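You operate a simulated robot arm through the tools that you are given. There is no shell and no other tool. Be economical: measure what you need, move in short steps, check, and stop when the job is done.

You run a simulated two-armed robot. Do the job below in one go: nothing can be reset, and whatever is moved stays where it is left.

## Task
Use the orange level to set the tilt board level.
Fine: level along the board, display toward you, switched on; green slider to free, turn the tilt knob till it reads 0.0, slider to fixed, switch the level off. Where these are worked on the way, their far stop is far enough and under half their travel is too little: green slider.

It is judged by the outcome, as a careful person would: the job done as asked, and still so three seconds after it is handed in. It fails if anything else is knocked over, pushed out of place, dropped, spilled or broken.

## Robot
Two 7-joint arms with two-finger parallel grippers on one trunk, on a base that drives. Base frame: it is fixed to the floor where the robot stands at the start and does not move with it; the origin is under the middle of the robot, x ahead of it, y to its left, z up; the surface under the hand at the start is at about z = 0.88. Units: m, degrees, N and s.
The left shoulder is at the start at [0.07, 0.134, 1.251], the right one opposite. With the tool pointing down near the work surface each hand reaches from about 0.1 to 0.64 m from the robot's upright axis, wherever it stands, measured 20 degrees to its own side. Places, roughly: green slider [0.4, -0.2, 0.9]; level button [0.4, 0.2, 0.9]; tilt knob [0.4, 0, 0.9]; top of the tilt board [0.6, 0, 0.9]. Payload 1.57 kg a hand.
The TCP of each hand is the grasp point between the finger pads, 0.03 m short of the fingertips. In the tool frame z runs along the fingers and y along their closing line. Largest opening 0.08 m; finger width 0.017, thickness 0.012; the body of the gripper, 0.04 by 0.082 m, starts 0.08 m behind the TCP.
Orientation is told as [roll, pitch, yaw] about the base's x, y, z axes, in that order, counted from this pose: with the fingers straight down and closing along the base's y, the tool's x points along the base's -x, its y along +y and its z along -z.

## Interface
- The arms move only by the tool apply_moves. It takes "left_rows", "right_rows" or both (then of equal length, played together; a hand with none holds still); each is a list of rows, each an object of numbers (a shift or turn left out is 0, a gripper value left out holds the last): "wx", "wy", "wz": the turn, a rotation vector about the tool's x, y, z in degrees; "tx", "ty", "tz": the shift along the tool's x, y, z in m; "grip": the closure, from 0 (fully open) to 1 (shut). In form: [{"wx": .., "wy": .., "wz": .., "tx": .., "ty": .., "tz": .., "grip": ..}, ...]. A call has 1 to 12 rows; each row shifts and turns the commanded pose from where the row before left it, along the tool's axes as they then stand. A row lasts 0.2 s, in which the tool goes at most 0.05 m and 8.6 degrees; a call with a longer step from one row to the next is refused whole, and so is a gripper value outside its range. Where a pose cannot be reached the arm comes as near as it can. A force on the tool above 40 N (or 10 N above the force at the start of the call, whichever is more), or a blocked arm, ends the call early, and 0.2 s more pass. The fingers move at their own pace (about 0.153 m/s each) and stop on an object; they squeeze with about 36 N. The grip force told is the motor's: it shows also when the fingers shut on nothing. Time passes only in rows, and 0.2 s behind the last, so rows that do not move let the fingers close. The reply holds the time, the measured pose of the TCP, the force on the tool along the base axes, the opening and the grip force, in the units named above and with some noise, with the torque about the TCP (base axes, N m) and any sound that the robot's microphone picked up, and new pictures: "show" is both (left out), scene, wrist or none (wrist: the cameras of the hands that moved).
- Cameras (640 x 400 px; columns grow to the right, rows downward): "scene" is now at [0.1297, 0.0063, 1.4589]; the picture's right is [0.06, -1.00, 0.00], its down [-0.74, -0.04, -0.67] and it looks along [0.67, 0.04, -0.74] (base axes); focal length 281 px, centre (320, 200). "left" rides on the left gripper at [0.072, 0.007, -0.122] in its tool frame; the picture's right is [-0.09, 1.00, 0.00], its down [-0.84, -0.08, -0.54] and it looks along [-0.54, -0.05, 0.84] (tool axes); focal length 238 px, centre (320, 200). "right" rides on the right gripper at [0.072, -0.007, -0.122] in its tool frame; the picture's right is [0.09, 1.00, 0.00], its down [-0.84, 0.08, -0.54] and it looks along [-0.54, 0.05, 0.84] (tool axes); focal length 238 px, centre (320, 200). There is no depth. A picture from a camera that has moved, and an enlarged one, comes with that camera's place and axes in the base frame and with its lens.
- raise_lower(by): slides the trunk up (or, below 0, down) by that many m; the arms and the scene camera ride with it, the base frame stays. It gives what a move gives, with no picture.
- steer(legs): drives the robot by 1 to 6 legs, each [ahead, left, turn to the left] in m, m and degrees, along the robot's own axes; the way and the turn of a leg run together, so that a leg with both is an arc; at most 1.5 m and 180 degrees a leg. The arms and the cameras ride along, it lands a little off, and it stops where it bumps. It gives what a move gives, and a new picture of the scene camera.
- head_to(pan, tilt): turns the head with the scene camera to pan (to the left, within 86 degrees either way) and tilt (down, from -29 to 69), counted from straight ahead of the robot. It gives what a move gives, and a new picture of the scene camera.
- zoom(camera, box): a new picture of the part [left, top, right, bottom] of that camera's present view, enlarged. No time passes.
- finish_job(): hands the job in; it is judged then, once.

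Go step by step. Nothing tells you exact positions but the pictures and the camera data: compare them with the known pose of the tool, close in by small moves and look again before you grip or let go. The budget is 120 turns and 260 pictures, counting those below and the enlarged ones. Unless the task says otherwise, let go and move clear before handing in, and close with one line.

The tools are called after "Emit:" as name(argument=value, ...) on one line, values as JSON. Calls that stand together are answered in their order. apply_moves: Moves the arms, as the interface text tells. Its arguments: {"type":"object","properties":{"left_rows":{"type":"array","items":{"type":"object","properties":{"wx":{"type":"number"},"wy":{"type":"number"},"wz":{"type":"number"},"tx":{"type":"number"},"ty":{"type":"number"},"tz":{"type":"number"},"grip":{"type":"number"}}}},"right_rows":{"type":"array","items":{"type":"object","properties":{"wx":{"type":"number"},"wy":{"type":"number"},"wz":{"type":"number"},"tx":{"type":"number"},"ty":{"type":"number"},"tz":{"type":"number"},"grip":{"type":"number"}}}},"show":{"type":"string","enum":["both","scene","wrist","none"]}},"required":[]} The other tools are called the same way: raise_lower (by) slides the trunk up or down; steer (legs) drives the base; head_to (pan, tilt) turns the head that bears the scene camera; zoom (camera, box) takes an enlarged picture of a part of a camera's view; finish_job () hands the job in.

At the start:

```text
t: 0.0
left_ee_pos: [0.4229, 0.2517, 1.2053]
left_tcp_rot: [0.1, 0.0, 0.1]
left_wrist_force: [-0.3, 0.8, 0.3]
left_torque: [0.0, -0.05, -0.01]
left_finger_gap: 0.0799
left_gripper_force: 0.1
right_ee_pos: [0.4149, -0.172, 1.17]
right_tcp_rot: [0.0, 0.0, 0.0]
right_wrist_force: [-0.5, 0.1, -0.5]
right_torque: [0.07, -0.05, 0.0]
right_finger_gap: 0.0801
right_gripper_force: 0.1
trunk travel left (down, up): [-0.825, 0.115]
robot x, y, heading: [-0.0001, 0.0029, -0.1]
head pan, tilt: [3.2, 47.9]
```

scene: 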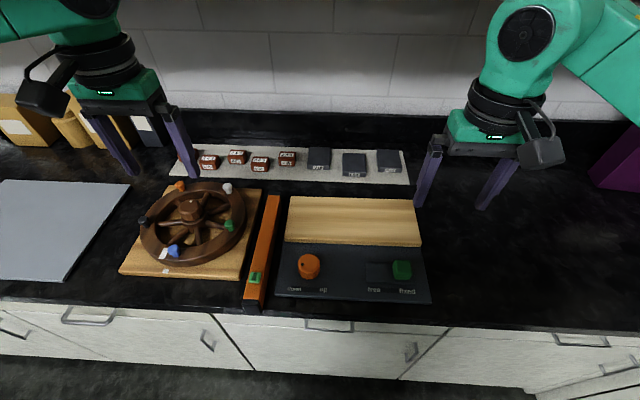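
right: 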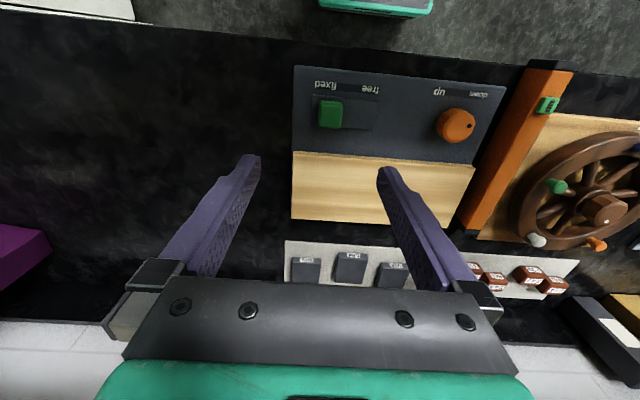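
left: 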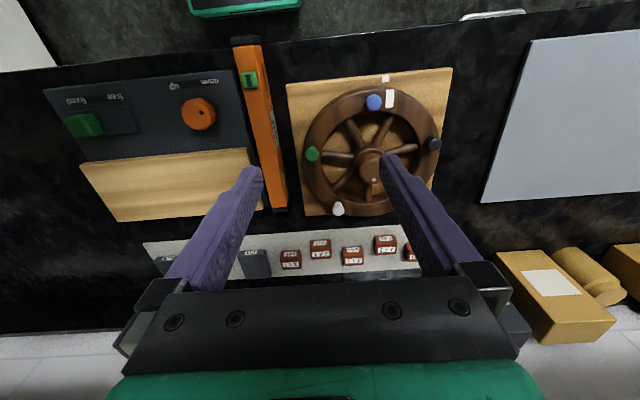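

I see the orange level lying between the wheel and the tilt-board panel, with the knob and the green slider (at "fixed") on the panel. I'll take closer pictures first.

Emit:
zoom(camera="scene", box=[220, 180, 440, 318])

Emit:
zoom(camera="left", box=[40, 30, 300, 230])

Emit:
zoom(camera="right", box=[270, 50, 590, 250])

```text
2.90 times, centred on (330, 249) of scene
camera zoom: at [0.1297, 0.0063, 1.4589], right [0.06, -1.0, 0.0], down [-0.74, -0.04, -0.67], along [0.67, 0.04, -0.74], focal length 813 px, centre (291, 58)
```

zoom: 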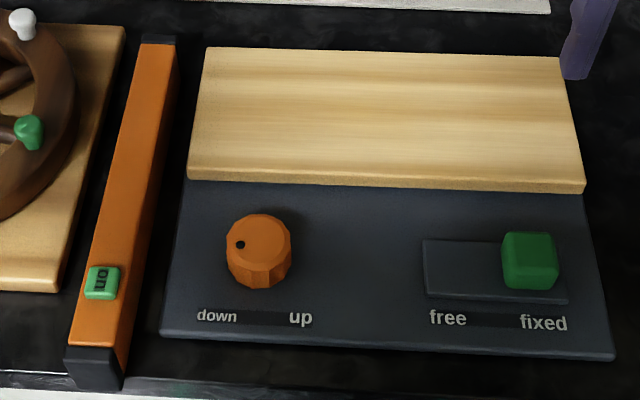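

```text
2.00 times, centred on (170, 130) of left
camera zoom: at [0.3515, 0.2569, 1.3265], right [0.09, 1.0, 0.0], down [0.84, -0.08, 0.54], along [0.54, -0.05, -0.84], focal length 477 px, centre (620, 340)
```

zoom: 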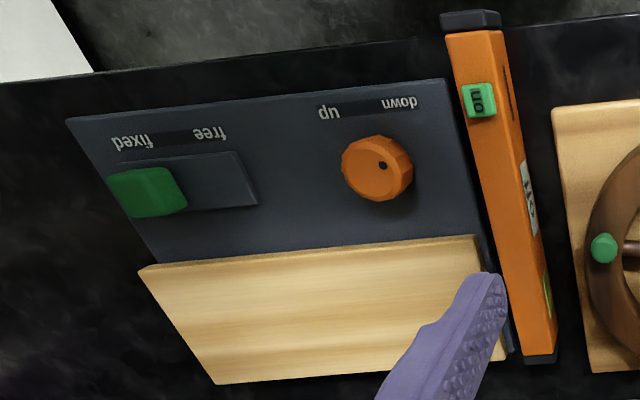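

```text
2.00 times, centred on (430, 150) of right
camera zoom: at [0.3432, -0.1791, 1.2931], right [-0.09, 1.0, 0.0], down [0.84, 0.08, 0.54], along [0.54, 0.05, -0.84], focal length 477 px, centre (100, 300)
```

zoom: 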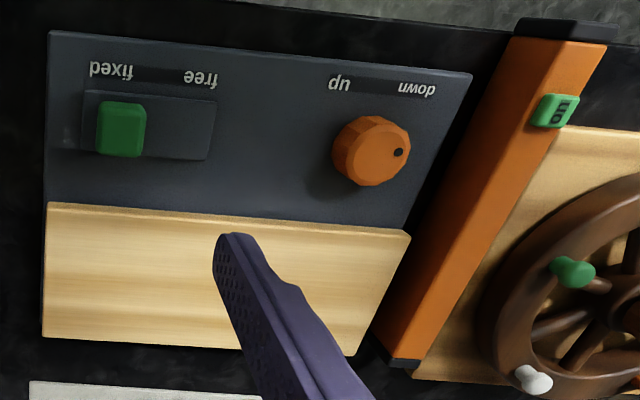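

The level lies along x with its display on the +y side. A turn of +90° will bring the display toward me. I'll look closely at the display and button.

Emit:
zoom(camera="left", box=[215, 30, 315, 220])

Emit:
apply_moves(left_rows=[{"ty": -0.02, "tz": 0.03, "grip": 0.2}, {"ty": -0.02, "tz": 0.04}, {"ty": -0.02, "tz": 0.04}, {"ty": -0.02, "tz": 0.03}, {"ty": -0.015, "tx": -0.02}, {"tx": -0.03}])

```text
2.11 times, centred on (265, 125) of left
camera zoom: at [0.3515, 0.2569, 1.3265], right [0.09, 1.0, 0.0], down [0.84, -0.08, 0.54], along [0.54, -0.05, -0.84], focal length 502 px, centre (436, 358)
```

zoom: 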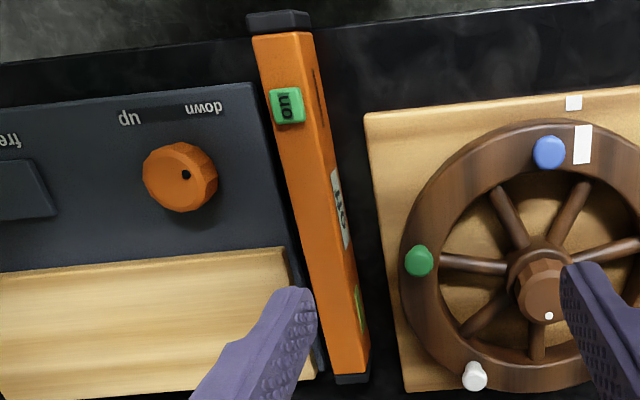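

```text
t: 1.4
left_ee_pos: [0.4766, 0.1566, 1.0643]
left_tcp_rot: [0.0, 0.1, 0.0]
left_wrist_force: [1.1, 0.1, -0.3]
left_torque: [0.0, 0.02, 0.01]
left_finger_gap: 0.0641
left_gripper_force: 0.0
right_ee_pos: [0.416, -0.1719, 1.1699]
right_tcp_rot: [-0.1, 0.1, -0.1]
right_wrist_force: [-0.3, -0.1, -0.2]
right_torque: [-0.01, 0.0, -0.01]
right_finger_gap: 0.08
right_gripper_force: 0.1
trunk travel left (down, up): [-0.825, 0.115]
robot x, y, heading: [0.0008, 0.0008, -0.2]
head pan, tilt: [3.2, 47.9]
camera scene: at [0.1317, 0.0064, 1.4587], right [0.06, -1.0, 0.0], down [-0.74, -0.04, -0.67], along [0.67, 0.04, -0.74], focal length 281 px, centre (320, 200)
camera left: at [0.4042, 0.1633, 1.1853], right [0.09, 1.0, 0.0], down [0.84, -0.08, 0.54], along [0.54, -0.05, -0.84], focal length 238 px, centre (320, 200)
```

scene: 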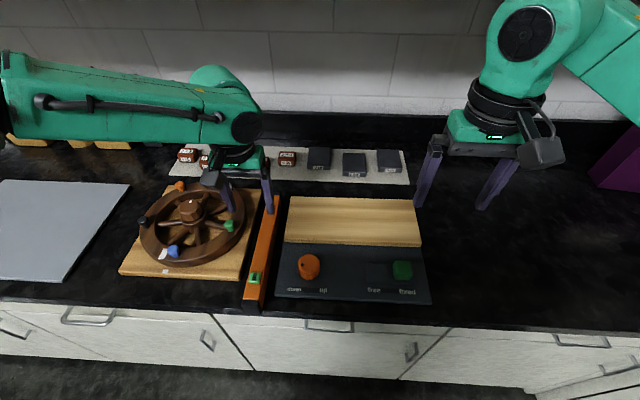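
left: 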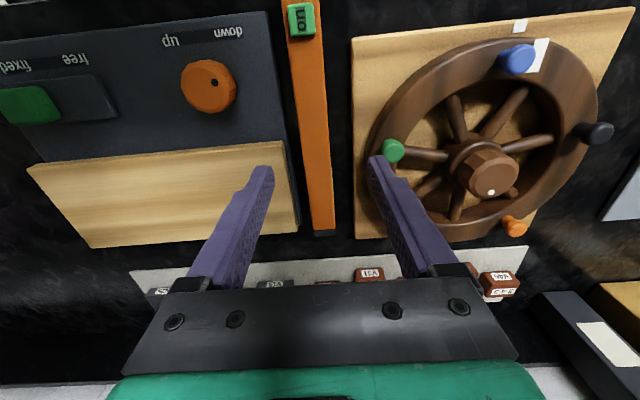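

The display reads OFF and the level sits under the left hand at y≈0.15. I'll measure its height and the gaps before descending.

Emit:
zoom(camera="left", box=[240, 0, 400, 260])

Emit:
zoom(camera="right", box=[430, 50, 590, 250])

```text
1.54 times, centred on (320, 130) of left
camera zoom: at [0.4042, 0.1633, 1.1853], right [0.09, 1.0, 0.0], down [0.84, -0.08, 0.54], along [0.54, -0.05, -0.84], focal length 367 px, centre (320, 308)
```

zoom: 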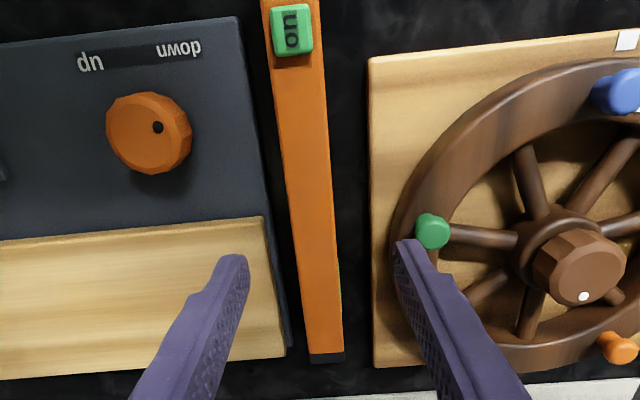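

```text
2.00 times, centred on (510, 150) of right
camera zoom: at [0.345, -0.179, 1.2925], right [-0.09, 1.0, 0.0], down [0.84, 0.08, 0.54], along [0.54, 0.05, -0.84], focal length 477 px, centre (-60, 300)
```

zoom: 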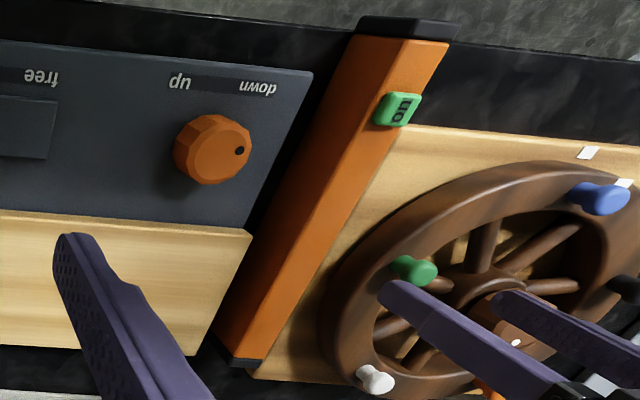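

The button is at about (0.382, 0.150) with its top at z≈0.937. I'll close the left fingers and approach it.

Emit:
apply_moves(left_rows=[{"tx": 0.04, "ty": -0.0035, "grip": 1}, {"tx": 0.04, "ty": -0.0035}, {"tx": 0.0146, "tz": 0.03}, {"tz": 0.03}, {"tz": 0.014}, {}])

```text
t: 2.8
left_ee_pos: [0.38, 0.1509, 0.9916]
left_tcp_rot: [0.0, 0.0, 0.0]
left_wrist_force: [-0.8, -0.2, -0.4]
left_torque: [0.03, -0.02, -0.01]
left_finger_gap: 0.0
left_gripper_force: 21.4
right_ee_pos: [0.4153, -0.1727, 1.1707]
right_tcp_rot: [0.0, 0.0, -0.1]
right_wrist_force: [-0.4, -0.6, 0.2]
right_torque: [0.0, -0.01, -0.02]
right_finger_gap: 0.0799
right_gripper_force: 0.1
trunk travel left (down, up): [-0.825, 0.115]
robot x, y, heading: [-0.0024, 0.002, -0.0]
head pan, tilt: [3.2, 47.9]
camera scene: at [0.1296, 0.0064, 1.4589], right [0.06, -1.0, 0.0], down [-0.74, -0.04, -0.67], along [0.67, 0.04, -0.74], focal length 281 px, centre (320, 200)
camera left: at [0.3072, 0.1565, 1.1131], right [0.09, 1.0, 0.0], down [0.84, -0.08, 0.54], along [0.54, -0.05, -0.84], focal length 238 px, centre (320, 200)
```

scene: 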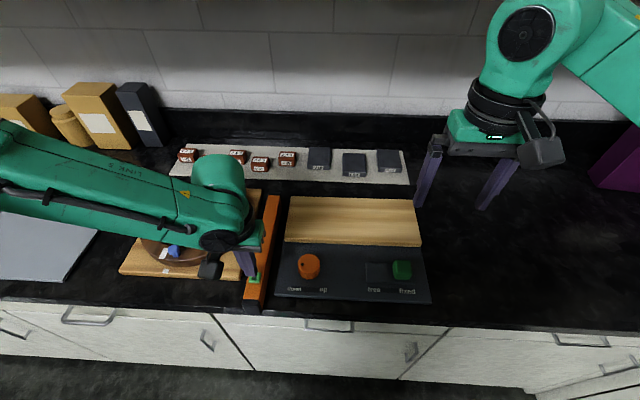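
left: 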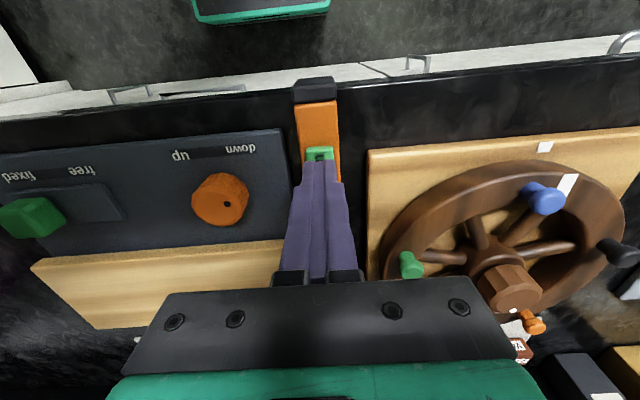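

The closed fingertips are over the button. I'll press down in small steps.

Emit:
apply_moves(left_rows=[{"tz": 0.01}, {"tz": 0.006}, {"tz": 0.004}, {"tz": 0.004}, {"tz": 0.003}, {"tz": 0.003}], show="wrist")

```text
t: 4.2
left_ee_pos: [0.3801, 0.1493, 0.9635]
left_tcp_rot: [0.0, -0.3, 0.0]
left_wrist_force: [3.1, 3.0, 18.4]
left_torque: [0.09, -0.1, 0.0]
left_finger_gap: 0.0
left_gripper_force: 21.7
right_ee_pos: [0.4129, -0.1723, 1.1717]
right_tcp_rot: [0.0, -0.1, -0.2]
right_wrist_force: [-0.9, -0.1, 0.0]
right_torque: [-0.02, 0.02, -0.01]
right_finger_gap: 0.0799
right_gripper_force: 0.0
trunk travel left (down, up): [-0.825, 0.115]
robot x, y, heading: [0.0031, -0.0009, -0.1]
head pan, tilt: [3.2, 47.9]
heard: click
camera left: at [0.3066, 0.1548, 1.0836], right [0.09, 1.0, 0.0], down [0.83, -0.08, 0.55], along [0.54, -0.05, -0.84], focal length 238 px, centre (320, 200)
```

left: 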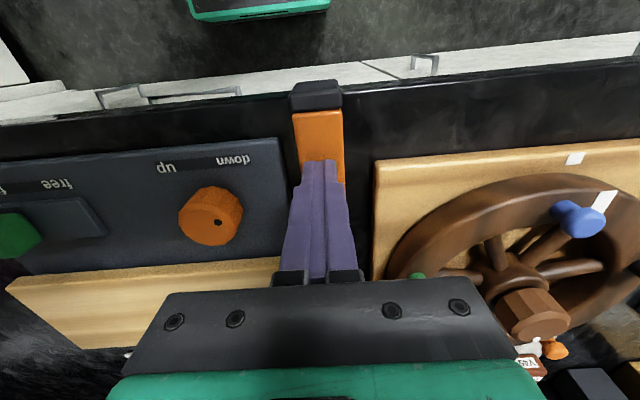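

It clicked. I'll back off upward, move over the level's middle, open partly and look.

Emit:
apply_moves(left_rows=[{"tz": -0.015}, {"tz": -0.035}, {"tz": -0.04}, {"tx": -0.035, "tz": -0.01, "grip": 0.3}, {"tx": -0.035}, {"tx": -0.035}, {}], show="wrist")

Emit:
zoom(camera="left", box=[240, 0, 400, 260])

Emit:
zoom(camera="scene", box=[230, 180, 330, 318])

```text
t: 5.8
left_ee_pos: [0.4844, 0.1495, 1.0628]
left_tcp_rot: [0.1, 0.0, 0.0]
left_wrist_force: [0.1, -0.4, -0.3]
left_torque: [0.01, -0.02, 0.0]
left_finger_gap: 0.056
left_gripper_force: 0.1
right_ee_pos: [0.4153, -0.1718, 1.1703]
right_tcp_rot: [0.0, 0.0, -0.1]
right_wrist_force: [-0.8, -0.7, 0.6]
right_torque: [0.0, -0.01, 0.03]
right_finger_gap: 0.0799
right_gripper_force: 0.0
trunk travel left (down, up): [-0.825, 0.115]
robot x, y, heading: [-0.0011, -0.0009, 0.0]
head pan, tilt: [3.2, 47.9]
camera left: at [0.4126, 0.1559, 1.183], right [0.09, 1.0, 0.0], down [0.84, -0.08, 0.54], along [0.54, -0.05, -0.84], focal length 238 px, centre (320, 200)
```

left: 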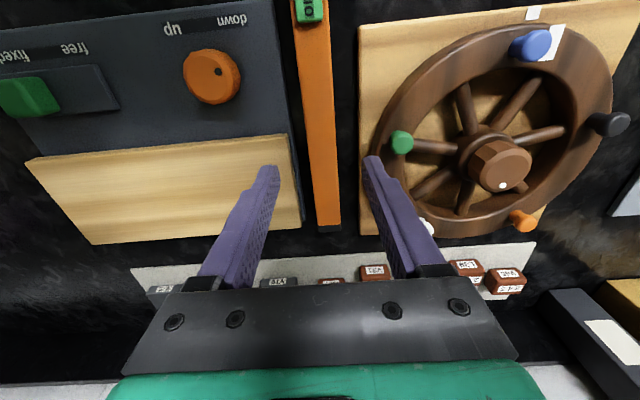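

```text
1.54 times, centred on (320, 130) of left
camera zoom: at [0.4126, 0.1559, 1.183], right [0.09, 1.0, 0.0], down [0.84, -0.08, 0.54], along [0.54, -0.05, -0.84], focal length 367 px, centre (320, 308)
```

zoom: 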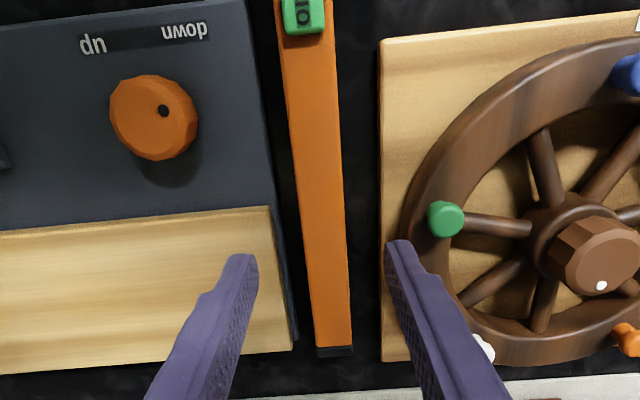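

```text
2.90 times, centred on (280, 249) of scene
camera zoom: at [0.1294, 0.0065, 1.4589], right [0.06, -1.0, 0.0], down [-0.74, -0.04, -0.67], along [0.67, 0.04, -0.74], focal length 813 px, centre (436, 58)
```

zoom: 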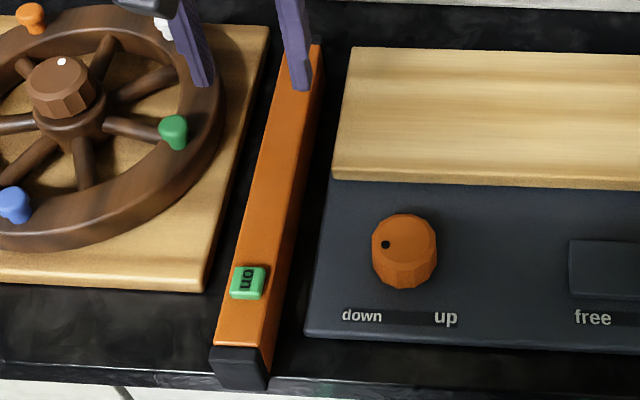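

The level's centre is at y≈0.148 and the gaps on both sides are narrow, so I'll narrow the fingers a bit and descend partway.

Emit:
apply_moves(left_rows=[{"ty": -0.001, "grip": 0.43}, {"tz": 0.04}, {"tz": 0.035}, {"tz": 0.015}, {}], show="both")

Emit:
zoom(camera="left", box=[220, 80, 420, 260])

Emit:
zoom(camera="right", box=[430, 50, 590, 250])

```text
t: 7.0
left_ee_pos: [0.4831, 0.1515, 0.9723]
left_tcp_rot: [-0.1, -0.1, 0.0]
left_wrist_force: [-0.5, 0.1, -0.6]
left_torque: [-0.02, 0.0, 0.01]
left_finger_gap: 0.0456
left_gripper_force: 0.0
left hand out of reach, approached as far as the arm can: row 4
right_ee_pos: [0.4148, -0.1726, 1.1706]
right_tcp_rot: [0.0, 0.0, -0.1]
right_wrist_force: [0.7, 0.1, 0.2]
right_torque: [-0.01, -0.05, -0.03]
right_finger_gap: 0.0797
right_gripper_force: 0.1
trunk travel left (down, up): [-0.825, 0.115]
robot x, y, heading: [-0.0006, -0.0006, -0.0]
head pan, tilt: [3.2, 47.9]
camera scene: at [0.1296, 0.0062, 1.4589], right [0.06, -1.0, 0.0], down [-0.74, -0.04, -0.67], along [0.67, 0.04, -0.74], focal length 281 px, centre (320, 200)
camera left: at [0.4095, 0.157, 1.0935], right [0.09, 1.0, 0.0], down [0.84, -0.08, 0.54], along [0.54, -0.05, -0.84], focal length 238 px, centre (320, 200)
```

scene: 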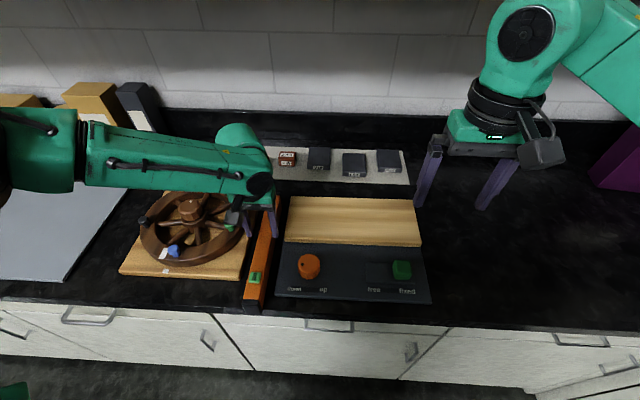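
left: 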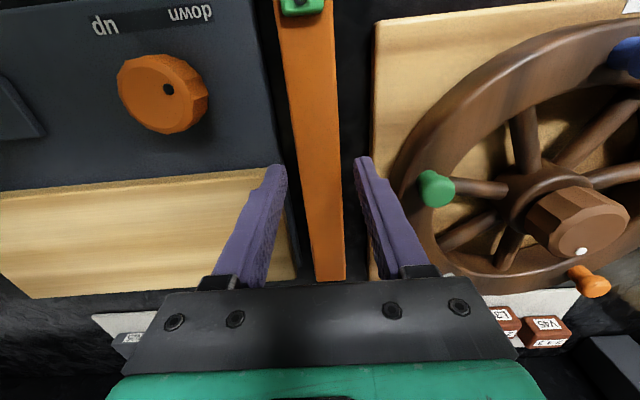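

```text
2.22 times, centred on (320, 170) of left
camera zoom: at [0.4095, 0.157, 1.0935], right [0.09, 1.0, 0.0], down [0.84, -0.08, 0.54], along [0.54, -0.05, -0.84], focal length 530 px, centre (320, 267)
```

zoom: 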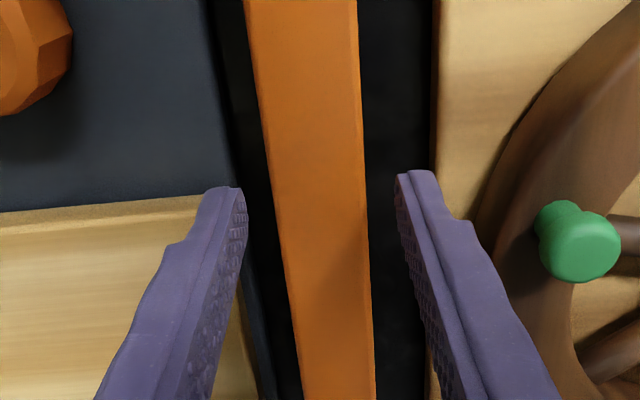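

```text
2.00 times, centred on (510, 150) of right
camera zoom: at [0.3431, -0.1791, 1.2931], right [-0.09, 1.0, 0.0], down [0.84, 0.08, 0.54], along [0.54, 0.05, -0.84], focal length 477 px, centre (-60, 300)
```

zoom: 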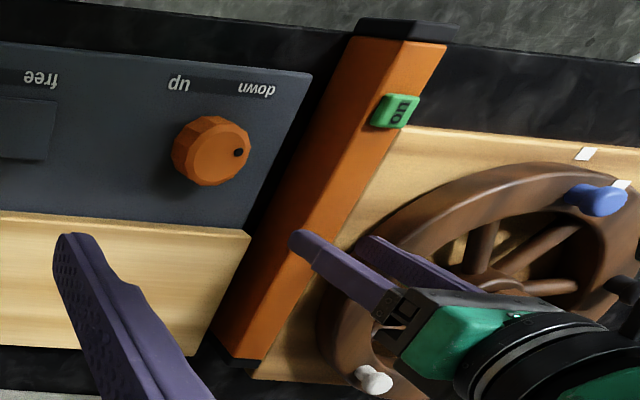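

The arm reported reaching its limit, though it landed close to the commanded pose. I'll correct y and try a little lower to see if it really is stuck.

Emit:
apply_moves(left_rows=[{"ty": -0.0025, "tz": 0.005}, {"tz": 0.005}, {}], show="wrist")

```text
t: 7.8
left_ee_pos: [0.4771, 0.1515, 0.9661]
left_tcp_rot: [0.0, -0.1, 0.0]
left_wrist_force: [0.6, 0.9, -0.2]
left_torque: [-0.01, -0.01, 0.03]
left_finger_gap: 0.0458
left_gripper_force: 0.2
left hand out of reach, approached as far as the arm can: row 1
right_ee_pos: [0.415, -0.1715, 1.1711]
right_tcp_rot: [0.0, 0.0, -0.1]
right_wrist_force: [0.2, -0.9, 0.1]
right_torque: [0.0, 0.03, 0.02]
right_finger_gap: 0.08
right_gripper_force: 0.0
trunk travel left (down, up): [-0.825, 0.115]
robot x, y, heading: [-0.0007, -0.0006, -0.1]
head pan, tilt: [3.2, 47.9]
camera left: at [0.4054, 0.1576, 1.087], right [0.09, 1.0, 0.0], down [0.84, -0.08, 0.54], along [0.54, -0.05, -0.84], focal length 238 px, centre (320, 200)
```

left: 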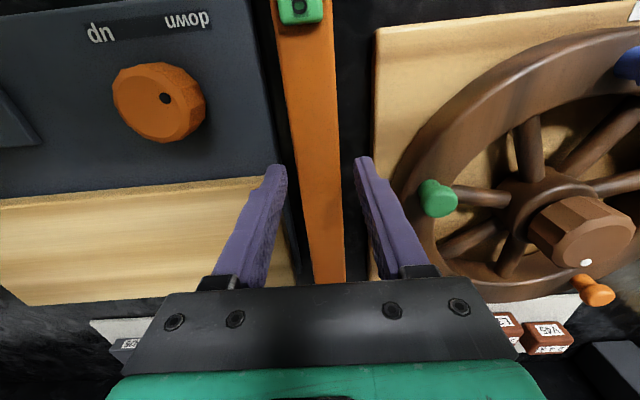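

The left arm is really at a limit here. I'll lift the left hand, then lower the trunk by 0.1 m so the shoulder sits nearer the work.

Emit:
apply_moves(left_rows=[{"tz": -0.04}, {"tz": -0.05}, {"tz": -0.05}, {}], show="none")

Emit:
raise_lower(by=-0.1)

Emit:
apply_moves(left_rows=[{"tz": 0.01}, {"tz": 0.01}, {}], show="wrist")

```text
t: 8.8
left_ee_pos: [0.4786, 0.1509, 1.1043]
left_tcp_rot: [0.0, -0.1, 0.1]
left_wrist_force: [0.3, -1.5, -0.8]
left_torque: [0.01, 0.0, 0.0]
left_finger_gap: 0.0459
left_gripper_force: 0.0
right_ee_pos: [0.415, -0.1714, 1.1707]
right_tcp_rot: [0.0, -0.1, -0.1]
right_wrist_force: [0.6, 0.0, 0.5]
right_torque: [-0.02, 0.02, 0.0]
right_finger_gap: 0.0802
right_gripper_force: 0.0
trunk travel left (down, up): [-0.825, 0.115]
robot x, y, heading: [0.0002, 0.0004, -0.2]
head pan, tilt: [3.2, 47.9]
```

```text
t: 10.1
left_ee_pos: [0.4786, 0.1509, 1.0047]
left_tcp_rot: [0.1, 0.1, 0.1]
left_wrist_force: [0.6, -0.3, -0.2]
left_torque: [0.01, -0.02, -0.02]
left_finger_gap: 0.0459
left_gripper_force: 0.1
right_ee_pos: [0.4142, -0.1709, 1.0716]
right_tcp_rot: [-0.1, -0.1, -0.1]
right_wrist_force: [-0.1, 0.7, -0.1]
right_torque: [-0.02, 0.01, -0.02]
right_finger_gap: 0.08
right_gripper_force: 0.1
trunk travel left (down, up): [-0.725, 0.215]
robot x, y, heading: [-0.0013, -0.0017, 0.1]
head pan, tilt: [3.2, 47.9]
```

```text
t: 10.9
left_ee_pos: [0.4781, 0.1512, 0.9846]
left_tcp_rot: [0.0, 0.0, 0.0]
left_wrist_force: [0.8, -0.6, 0.3]
left_torque: [0.02, 0.04, -0.05]
left_finger_gap: 0.0457
left_gripper_force: 0.0
right_ee_pos: [0.4154, -0.1717, 1.071]
right_tcp_rot: [0.0, 0.1, -0.1]
right_wrist_force: [0.4, 1.1, -0.8]
right_torque: [-0.01, -0.02, 0.01]
right_finger_gap: 0.08
right_gripper_force: 0.1
trunk travel left (down, up): [-0.725, 0.215]
robot x, y, heading: [0.0002, 0.0014, 0.1]
head pan, tilt: [3.2, 47.9]
camera left: at [0.4057, 0.157, 1.1061], right [0.09, 1.0, 0.0], down [0.84, -0.08, 0.54], along [0.54, -0.05, -0.84], focal length 238 px, centre (320, 200)
```

left: 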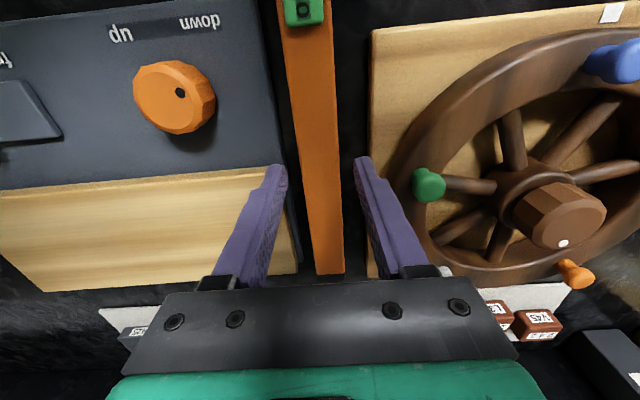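

I'll centre on y=0.148 and descend to just above, then check.

Emit:
apply_moves(left_rows=[{"ty": -0.003}, {"tz": 0.01}, {"tz": 0.008}, {}], show="none")

Emit:
zoom(camera="left", box=[220, 80, 420, 260])

Emit:
zoom(camera="right", box=[430, 0, 630, 200])

```text
t: 11.9
left_ee_pos: [0.479, 0.1484, 0.9672]
left_tcp_rot: [0.1, -0.1, -0.1]
left_wrist_force: [-0.2, -0.7, 0.3]
left_torque: [0.01, -0.01, -0.03]
left_finger_gap: 0.0459
left_gripper_force: 0.0
right_ee_pos: [0.4165, -0.1717, 1.0706]
right_tcp_rot: [0.0, -0.1, -0.1]
right_wrist_force: [0.0, -0.3, 0.8]
right_torque: [0.01, 0.01, 0.04]
right_finger_gap: 0.08
right_gripper_force: 0.0
trunk travel left (down, up): [-0.725, 0.215]
robot x, y, heading: [-0.0015, 0.0, -0.2]
head pan, tilt: [3.2, 47.9]
```

```text
2.22 times, centred on (320, 170) of left
camera zoom: at [0.4059, 0.1546, 1.0882], right [0.09, 1.0, 0.0], down [0.84, -0.08, 0.54], along [0.54, -0.05, -0.84], focal length 530 px, centre (320, 267)
```

zoom: 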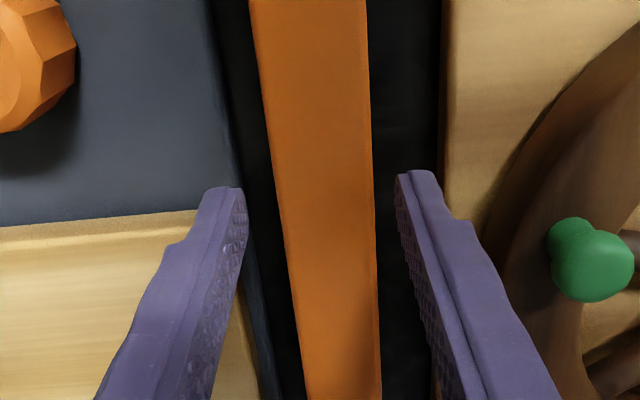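

```text
2.00 times, centred on (530, 100) of right
camera zoom: at [0.3431, -0.1792, 1.1931], right [-0.09, 1.0, 0.0], down [0.84, 0.08, 0.54], along [0.54, 0.05, -0.84], focal length 477 px, centre (-100, 400)
```

zoom: 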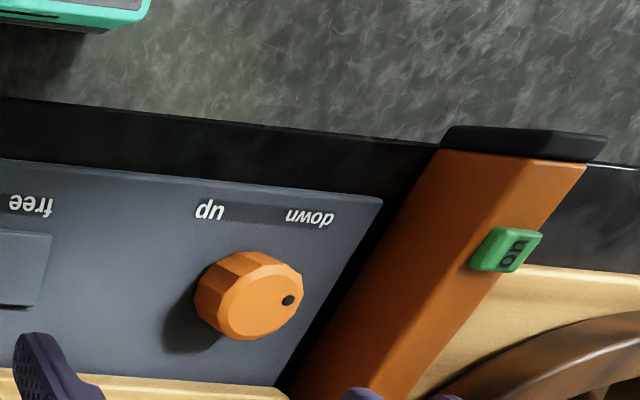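

The fingers are centred around the level. I'll descend 33 mm, then close.

Emit:
apply_moves(left_rows=[{"tz": 0.012}, {"tz": 0.012}, {"tz": 0.009}, {}, {"grip": 1}, {}, {}], show="wrist")

```text
t: 13.5
left_ee_pos: [0.4779, 0.1488, 0.9336]
left_tcp_rot: [0.0, 0.0, 0.0]
left_wrist_force: [-0.6, 0.5, 1.0]
left_torque: [0.0, -0.24, 0.1]
left_finger_gap: 0.0318
left_gripper_force: 36.1
right_ee_pos: [0.4152, -0.1707, 1.0705]
right_tcp_rot: [0.0, -0.1, 0.0]
right_wrist_force: [0.4, 0.1, 0.7]
right_torque: [-0.03, -0.01, 0.0]
right_finger_gap: 0.0799
right_gripper_force: 0.0
trunk travel left (down, up): [-0.725, 0.215]
robot x, y, heading: [-0.001, -0.0001, 0.1]
head pan, tilt: [3.2, 47.9]
camera left: at [0.4059, 0.1545, 1.0549], right [0.09, 1.0, 0.0], down [0.84, -0.08, 0.54], along [0.54, -0.05, -0.84], focal length 238 px, centre (320, 200)
```

left: 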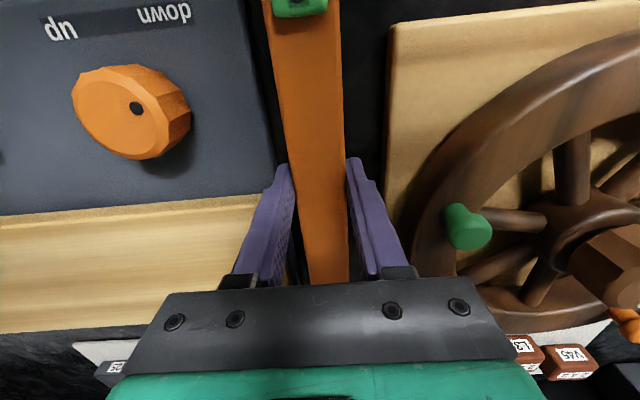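

The level is gripped (32 mm). I'll lift it, and move the right hand aside to make room.

Emit:
apply_moves(left_rows=[{"tz": -0.02}, {"tz": -0.03}, {"tz": -0.03}, {"tz": -0.03}, {}], right_rows=[{"ty": -0.03}, {"ty": -0.04, "tz": -0.02}, {"ty": -0.04, "tz": -0.03}, {"tx": 0.03}, {"tx": 0.03}], show="scene")

```text
t: 14.7
left_ee_pos: [0.4782, 0.1496, 1.0451]
left_tcp_rot: [0.0, -0.2, 0.1]
left_wrist_force: [-0.5, 0.4, -2.4]
left_torque: [0.04, 0.02, 0.01]
left_finger_gap: 0.0315
left_gripper_force: 35.9
right_ee_pos: [0.3537, -0.2815, 1.122]
right_tcp_rot: [0.1, -0.1, -0.1]
right_wrist_force: [0.0, -0.5, -0.3]
right_torque: [0.02, -0.03, 0.04]
right_finger_gap: 0.0802
right_gripper_force: 0.1
trunk travel left (down, up): [-0.725, 0.215]
robot x, y, heading: [-0.0034, 0.001, -0.2]
head pan, tilt: [3.2, 47.9]
camera scene: at [0.1288, 0.0061, 1.359], right [0.06, -1.0, 0.0], down [-0.74, -0.04, -0.67], along [0.67, 0.04, -0.74], focal length 281 px, centre (320, 200)
```

scene: 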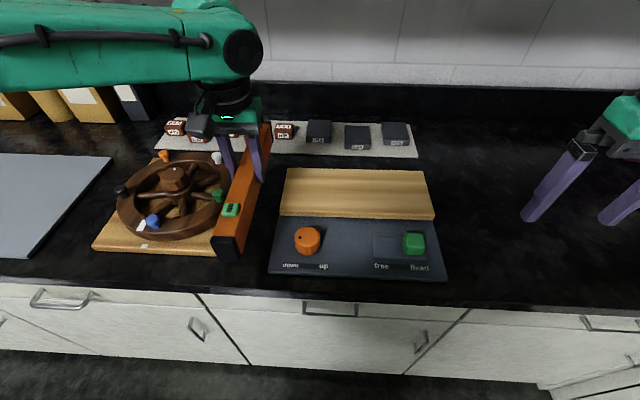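

The level is clear of everything. I'll carry it over the board and turn it +90°.

Emit:
apply_moves(left_rows=[{"ty": -0.045}, {"ty": -0.045}, {"ty": -0.045}, {"ty": -0.03}, {}], show="none")

Emit:
apply_moves(left_rows=[{"wz": -8.18}, {"wz": -8.18}, {"wz": -8.18}, {"wz": -8.18}, {"wz": -8.18}, {"wz": -8.18}, {"wz": -8.18}, {"wz": -8.18}, {"wz": -8.18}, {"wz": -8.18}, {"wz": -8.18}, {}])

```text
t: 15.9
left_ee_pos: [0.4302, 0.0578, 1.0389]
left_tcp_rot: [-0.1, -0.1, -0.1]
left_wrist_force: [0.7, -0.3, -4.0]
left_torque: [-0.01, 0.02, 0.04]
left_finger_gap: 0.0318
left_gripper_force: 36.5
left hand out of reach, approached as far as the arm can: row 2, 3, 4
right_ee_pos: [0.3556, -0.2804, 1.1214]
right_tcp_rot: [0.0, 0.0, -0.1]
right_wrist_force: [0.1, 0.9, -0.4]
right_torque: [0.02, 0.01, 0.01]
right_finger_gap: 0.08
right_gripper_force: 0.1
trunk travel left (down, up): [-0.725, 0.215]
robot x, y, heading: [0.002, 0.0023, -0.3]
head pan, tilt: [3.2, 47.9]
```

```text
t: 18.5
left_ee_pos: [0.4299, 0.0574, 1.0396]
left_tcp_rot: [-0.1, 0.1, 90.0]
left_wrist_force: [-0.6, 0.0, -2.9]
left_torque: [0.01, 0.01, 0.0]
left_finger_gap: 0.0315
left_gripper_force: 36.4
right_ee_pos: [0.3554, -0.2813, 1.1213]
right_tcp_rot: [0.0, 0.1, 0.0]
right_wrist_force: [0.0, 0.3, 0.8]
right_torque: [-0.01, -0.03, -0.02]
right_finger_gap: 0.0796
right_gripper_force: 0.1
trunk travel left (down, up): [-0.725, 0.215]
robot x, y, heading: [-0.0013, -0.0031, 0.2]
head pan, tilt: [3.2, 47.9]
camera scene: at [0.1302, 0.0063, 1.3588], right [0.06, -1.0, 0.0], down [-0.74, -0.04, -0.67], along [0.67, 0.04, -0.74], focal length 281 px, centre (320, 200)
camera left: at [0.4221, -0.0154, 1.1609], right [-1.0, 0.09, 0.0], down [0.08, 0.84, 0.54], along [0.05, 0.54, -0.84], focal length 238 px, centre (320, 200)
```

scene: 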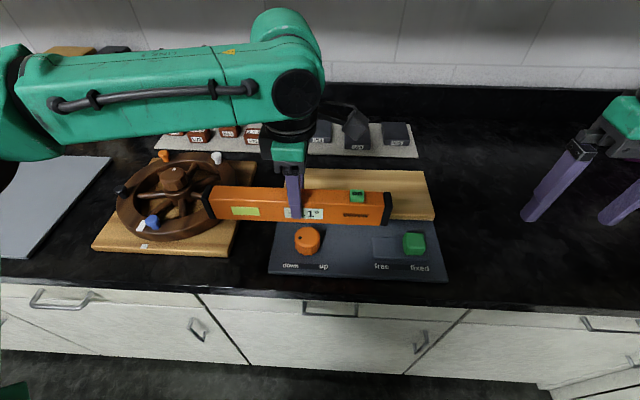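
left: 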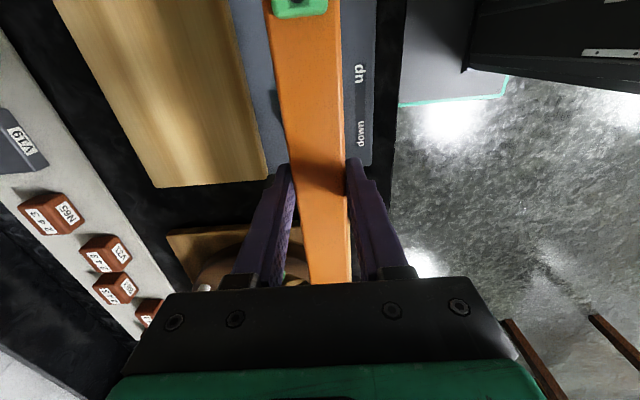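

The level is turned with its display toward me, showing a reading. The left arm can't reach further right, so I'll drive the robot 0.2 m to the right.

Emit:
steer(legs=[[0, -0.2, 0]])

```text
t: 20.1
left_ee_pos: [0.4294, -0.1439, 1.039]
left_tcp_rot: [0.1, 0.2, 90.0]
left_wrist_force: [-0.3, -0.1, -3.0]
left_torque: [0.02, 0.0, 0.0]
left_finger_gap: 0.0317
left_gripper_force: 36.3
right_ee_pos: [0.3562, -0.4808, 1.121]
right_tcp_rot: [0.0, 0.0, 0.0]
right_wrist_force: [0.1, 0.9, -0.2]
right_torque: [-0.02, -0.05, -0.01]
right_finger_gap: 0.0799
right_gripper_force: 0.1
trunk travel left (down, up): [-0.725, 0.215]
robot x, y, heading: [0.0016, -0.2028, 0.1]
head pan, tilt: [3.2, 47.9]
camera scene: at [0.1301, -0.1945, 1.3588], right [0.06, -1.0, 0.0], down [-0.74, -0.04, -0.67], along [0.67, 0.04, -0.74], focal length 281 px, centre (320, 200)
```

scene: 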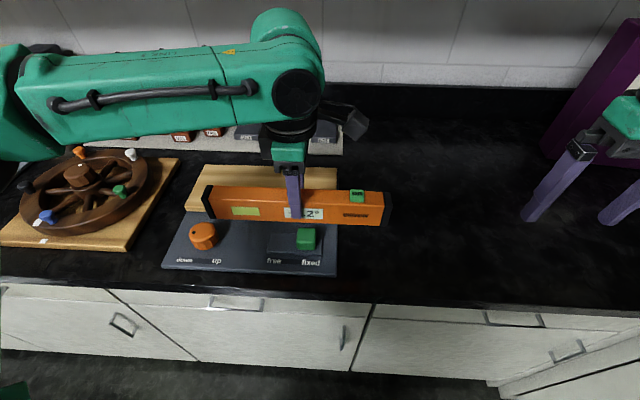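

I'll look at the board again from here to fix its height and position.

Emit:
zoom(camera="scene", box=[150, 140, 400, 290])

Emit:
zoom(camera="left", box=[0, 0, 640, 400])

```text
2.56 times, centred on (275, 215) of scene
camera zoom: at [0.1301, -0.1945, 1.3588], right [0.06, -1.0, 0.0], down [-0.74, -0.04, -0.67], along [0.67, 0.04, -0.74], focal length 718 px, centre (435, 162)
```

zoom: 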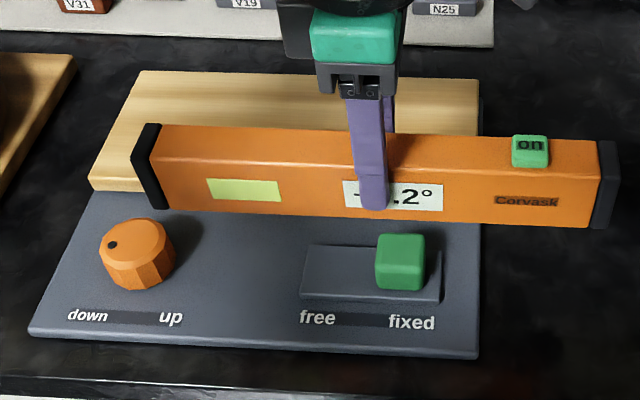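

```text
1.00 times, centred on (320, 200) of left (not enlarged: the box is as wide or as high as the picture)
camera zoom: at [0.4221, -0.2162, 1.1609], right [-1.0, 0.09, 0.0], down [0.08, 0.84, 0.54], along [0.05, 0.54, -0.84], focal length 238 px, centre (320, 200)
```

zoom: 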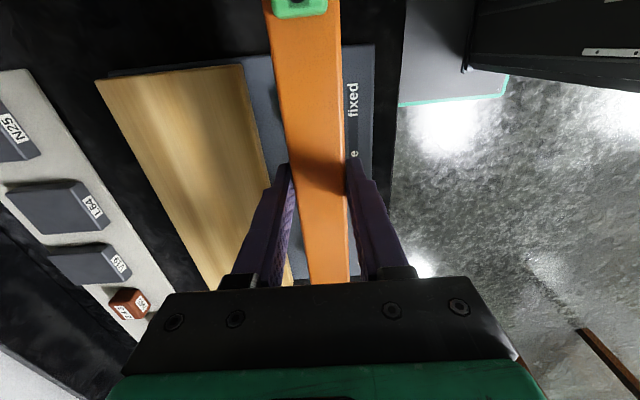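

Board top centre is about (0.563, -0.046), z≈0.918. I'll carry the level there at height.

Emit:
apply_moves(left_rows=[{"tx": -0.03, "ty": -0.03}, {"tx": -0.03, "ty": -0.03}, {"tx": -0.033, "ty": -0.03}, {"ty": -0.03}, {"ty": -0.013}, {}])

```text
t: 21.5
left_ee_pos: [0.5376, -0.0364, 1.0372]
left_tcp_rot: [-0.2, 0.1, 90.0]
left_wrist_force: [0.2, 0.2, -3.8]
left_torque: [-0.03, 0.04, 0.0]
left_finger_gap: 0.0317
left_gripper_force: 36.1
left hand out of reach, approached as far as the arm can: row 4, 5
right_ee_pos: [0.356, -0.483, 1.1214]
right_tcp_rot: [0.0, 0.0, -0.1]
right_wrist_force: [0.7, -0.1, 0.0]
right_torque: [0.0, 0.01, -0.03]
right_finger_gap: 0.0799
right_gripper_force: 0.1
trunk travel left (down, up): [-0.725, 0.215]
robot x, y, heading: [0.0013, -0.204, -0.1]
head pan, tilt: [3.2, 47.9]
camera scene: at [0.1307, -0.1964, 1.3588], right [0.06, -1.0, 0.0], down [-0.74, -0.04, -0.67], along [0.67, 0.04, -0.74], focal length 281 px, centre (320, 200)
camera left: at [0.5304, -0.1081, 1.1585], right [-1.0, 0.09, 0.0], down [0.08, 0.84, 0.54], along [0.05, 0.54, -0.84], focal length 238 px, centre (320, 200)
```

scene: 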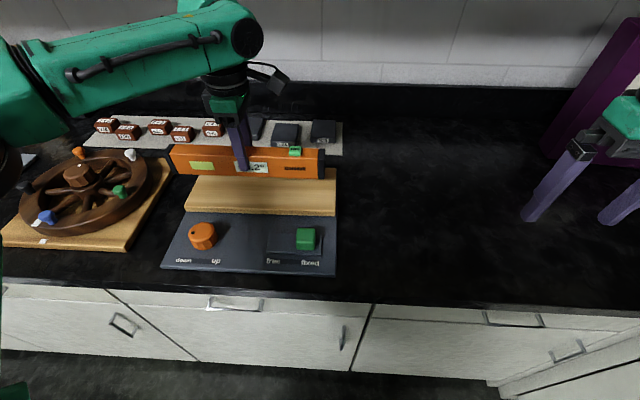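
left: 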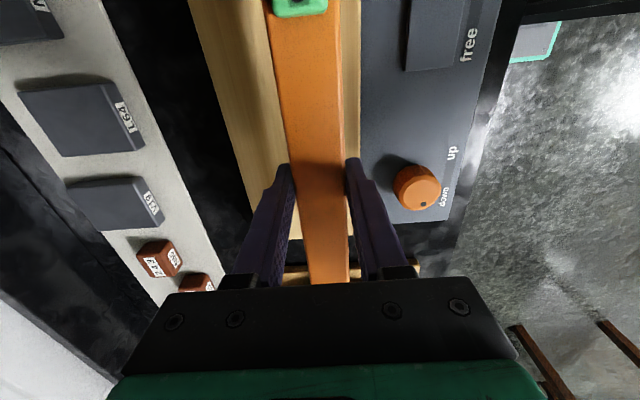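

The level is within the board's depth (x 0.52–0.555 of 0.495–0.63), so this depth is fine. I'll shift 12 mm right and lower it carefully.

Emit:
apply_moves(left_rows=[{"tx": 0.012}, {"tz": 0.02}, {"tz": 0.02}, {"tz": 0.01}, {}])

Emit:
zoom(camera="scene", box=[150, 120, 370, 280])

```text
t: 22.7
left_ee_pos: [0.5307, -0.0457, 0.9876]
left_tcp_rot: [-0.1, 0.1, 89.9]
left_wrist_force: [0.1, 0.1, -4.0]
left_torque: [-0.01, -0.01, 0.05]
left_finger_gap: 0.0316
left_gripper_force: 36.2
left hand out of reach, approached as far as the arm can: row 1
right_ee_pos: [0.3562, -0.4822, 1.1202]
right_tcp_rot: [0.0, 0.0, -0.1]
right_wrist_force: [-0.3, 0.4, 0.5]
right_torque: [-0.01, 0.01, 0.01]
right_finger_gap: 0.0799
right_gripper_force: 0.1
trunk travel left (down, up): [-0.725, 0.215]
robot x, y, heading: [0.0008, -0.2029, -0.0]
head pan, tilt: [3.2, 47.9]
camera scene: at [0.1304, -0.1963, 1.3588], right [0.06, -1.0, 0.0], down [-0.74, -0.04, -0.67], along [0.67, 0.04, -0.74], focal length 281 px, centre (320, 200)
camera left: at [0.523, -0.1176, 1.1094], right [-1.0, 0.09, 0.0], down [0.08, 0.84, 0.54], along [0.05, 0.54, -0.84], focal length 238 px, centre (320, 200)
```

scene: 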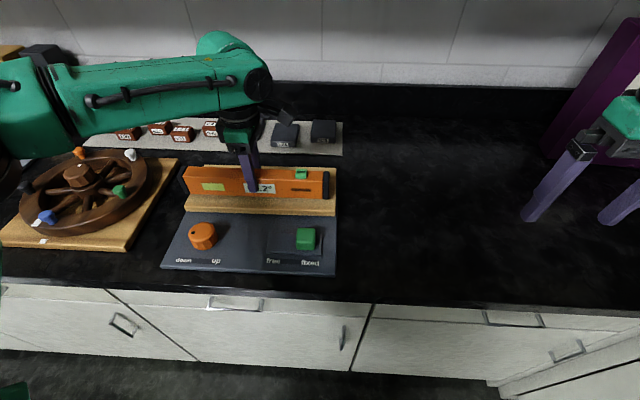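
left: 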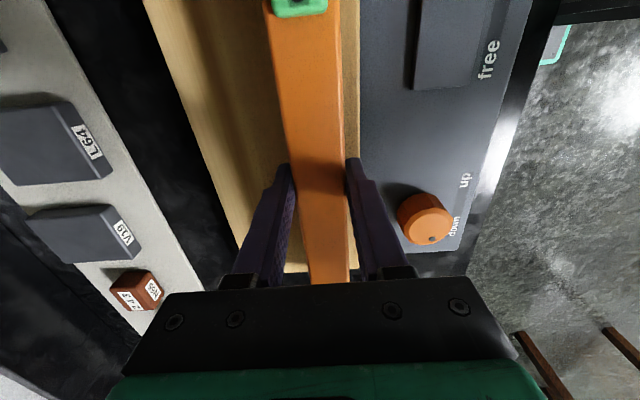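

```text
2.50 times, centred on (260, 200) of scene
camera zoom: at [0.1304, -0.1963, 1.3588], right [0.06, -1.0, 0.0], down [-0.74, -0.04, -0.67], along [0.67, 0.04, -0.74], focal length 702 px, centre (470, 200)
```

zoom: 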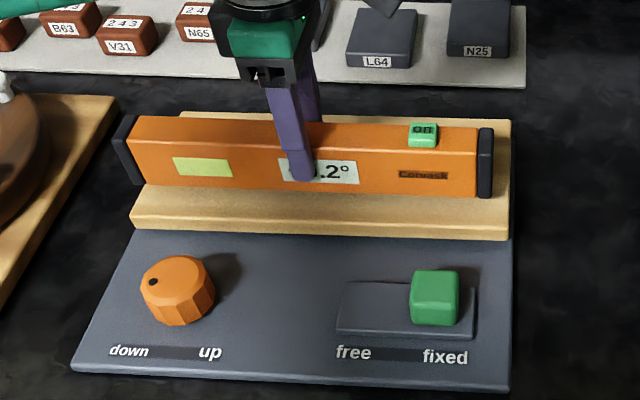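

The level hovers over the board, still about 15 mm up. I'll try nudging it 10 mm back and 8 mm right now that it is lower.

Emit:
apply_moves(left_rows=[{"tx": 0.008, "ty": -0.005}, {"ty": -0.007}, {}], show="none")

```text
t: 23.5
left_ee_pos: [0.5308, -0.0464, 0.9876]
left_tcp_rot: [-0.3, 0.1, 89.9]
left_wrist_force: [-0.1, 0.5, -3.6]
left_torque: [0.01, -0.01, 0.02]
left_finger_gap: 0.0317
left_gripper_force: 35.6
left hand out of reach, approached as far as the arm can: row 1, 2
right_ee_pos: [0.3547, -0.4832, 1.1209]
right_tcp_rot: [0.0, 0.0, -0.1]
right_wrist_force: [-0.1, -0.1, 0.7]
right_torque: [0.01, 0.02, -0.01]
right_finger_gap: 0.08
right_gripper_force: 0.1
trunk travel left (down, up): [-0.725, 0.215]
robot x, y, heading: [-0.0041, -0.2, -0.1]
head pan, tilt: [3.2, 47.9]
```

It won't go further, but the level lies fully on the board here. I'll lower it in small steps until contact.

Emit:
apply_moves(left_rows=[{"tz": 0.004}, {"tz": 0.003}, {"tz": 0.003}, {"tz": 0.002}, {}], show="scene")

Emit:
zoom(camera="scene", box=[170, 140, 350, 250])

```text
t: 24.7
left_ee_pos: [0.5295, -0.0456, 0.9762]
left_tcp_rot: [-0.2, 0.2, 90.0]
left_wrist_force: [-1.0, 0.2, -2.8]
left_torque: [-0.02, 0.0, 0.01]
left_finger_gap: 0.0315
left_gripper_force: 36.1
right_ee_pos: [0.3556, -0.4826, 1.1209]
right_tcp_rot: [-0.1, 0.0, 0.1]
right_wrist_force: [0.5, 0.6, 0.7]
right_torque: [-0.02, -0.02, 0.01]
right_finger_gap: 0.0801
right_gripper_force: 0.0
trunk travel left (down, up): [-0.725, 0.215]
robot x, y, heading: [-0.0002, -0.2023, -0.0]
head pan, tilt: [3.2, 47.9]
camera scene: at [0.1303, -0.1963, 1.3588], right [0.06, -1.0, 0.0], down [-0.74, -0.04, -0.67], along [0.67, 0.04, -0.74], focal length 281 px, centre (320, 200)
```

scene: 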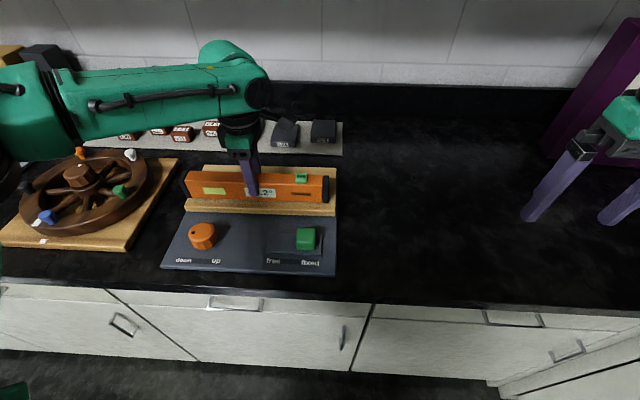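

```text
3.56 times, centred on (260, 195) of scene
camera zoom: at [0.1303, -0.1963, 1.3588], right [0.06, -1.0, 0.0], down [-0.74, -0.04, -0.67], along [0.67, 0.04, -0.74], focal length 998 px, centre (533, 218)
```

zoom: 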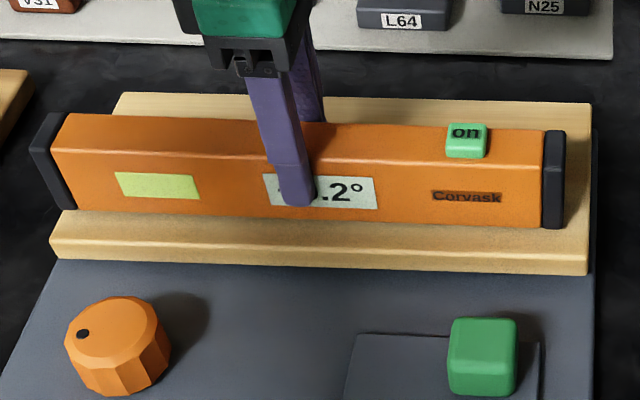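

Nearly there; continue lowering until the weight comes off.

Emit:
apply_moves(left_rows=[{"tz": 0.002}, {"tz": 0.002}, {"tz": 0.002}, {}], show="none")

Emit:
zoom(camera="scene", box=[170, 140, 350, 250])

```text
t: 25.7
left_ee_pos: [0.5275, -0.044, 0.9725]
left_tcp_rot: [-0.2, 0.1, 90.2]
left_wrist_force: [1.3, 1.5, 4.4]
left_torque: [-1.13, 0.06, 0.17]
left_finger_gap: 0.0317
left_gripper_force: 36.2
right_ee_pos: [0.3542, -0.4833, 1.1211]
right_tcp_rot: [0.0, 0.0, 0.0]
right_wrist_force: [0.0, 0.3, -0.5]
right_torque: [-0.01, 0.02, 0.01]
right_finger_gap: 0.08
right_gripper_force: 0.0
trunk travel left (down, up): [-0.725, 0.215]
robot x, y, heading: [0.0012, -0.2016, 0.1]
head pan, tilt: [3.2, 47.9]
```

```text
3.56 times, centred on (260, 195) of scene
camera zoom: at [0.1294, -0.1959, 1.359], right [0.06, -1.0, 0.0], down [-0.74, -0.04, -0.67], along [0.67, 0.04, -0.74], focal length 998 px, centre (533, 218)
```

zoom: 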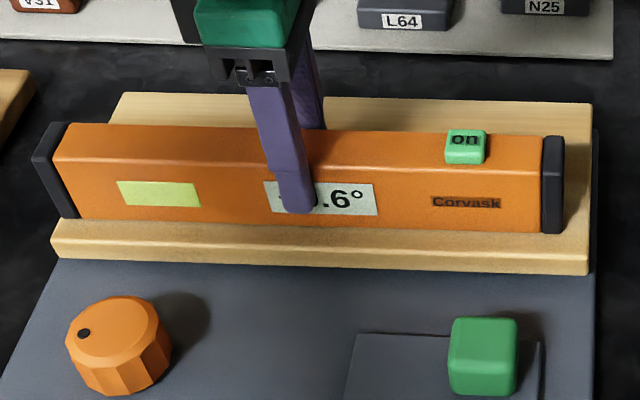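

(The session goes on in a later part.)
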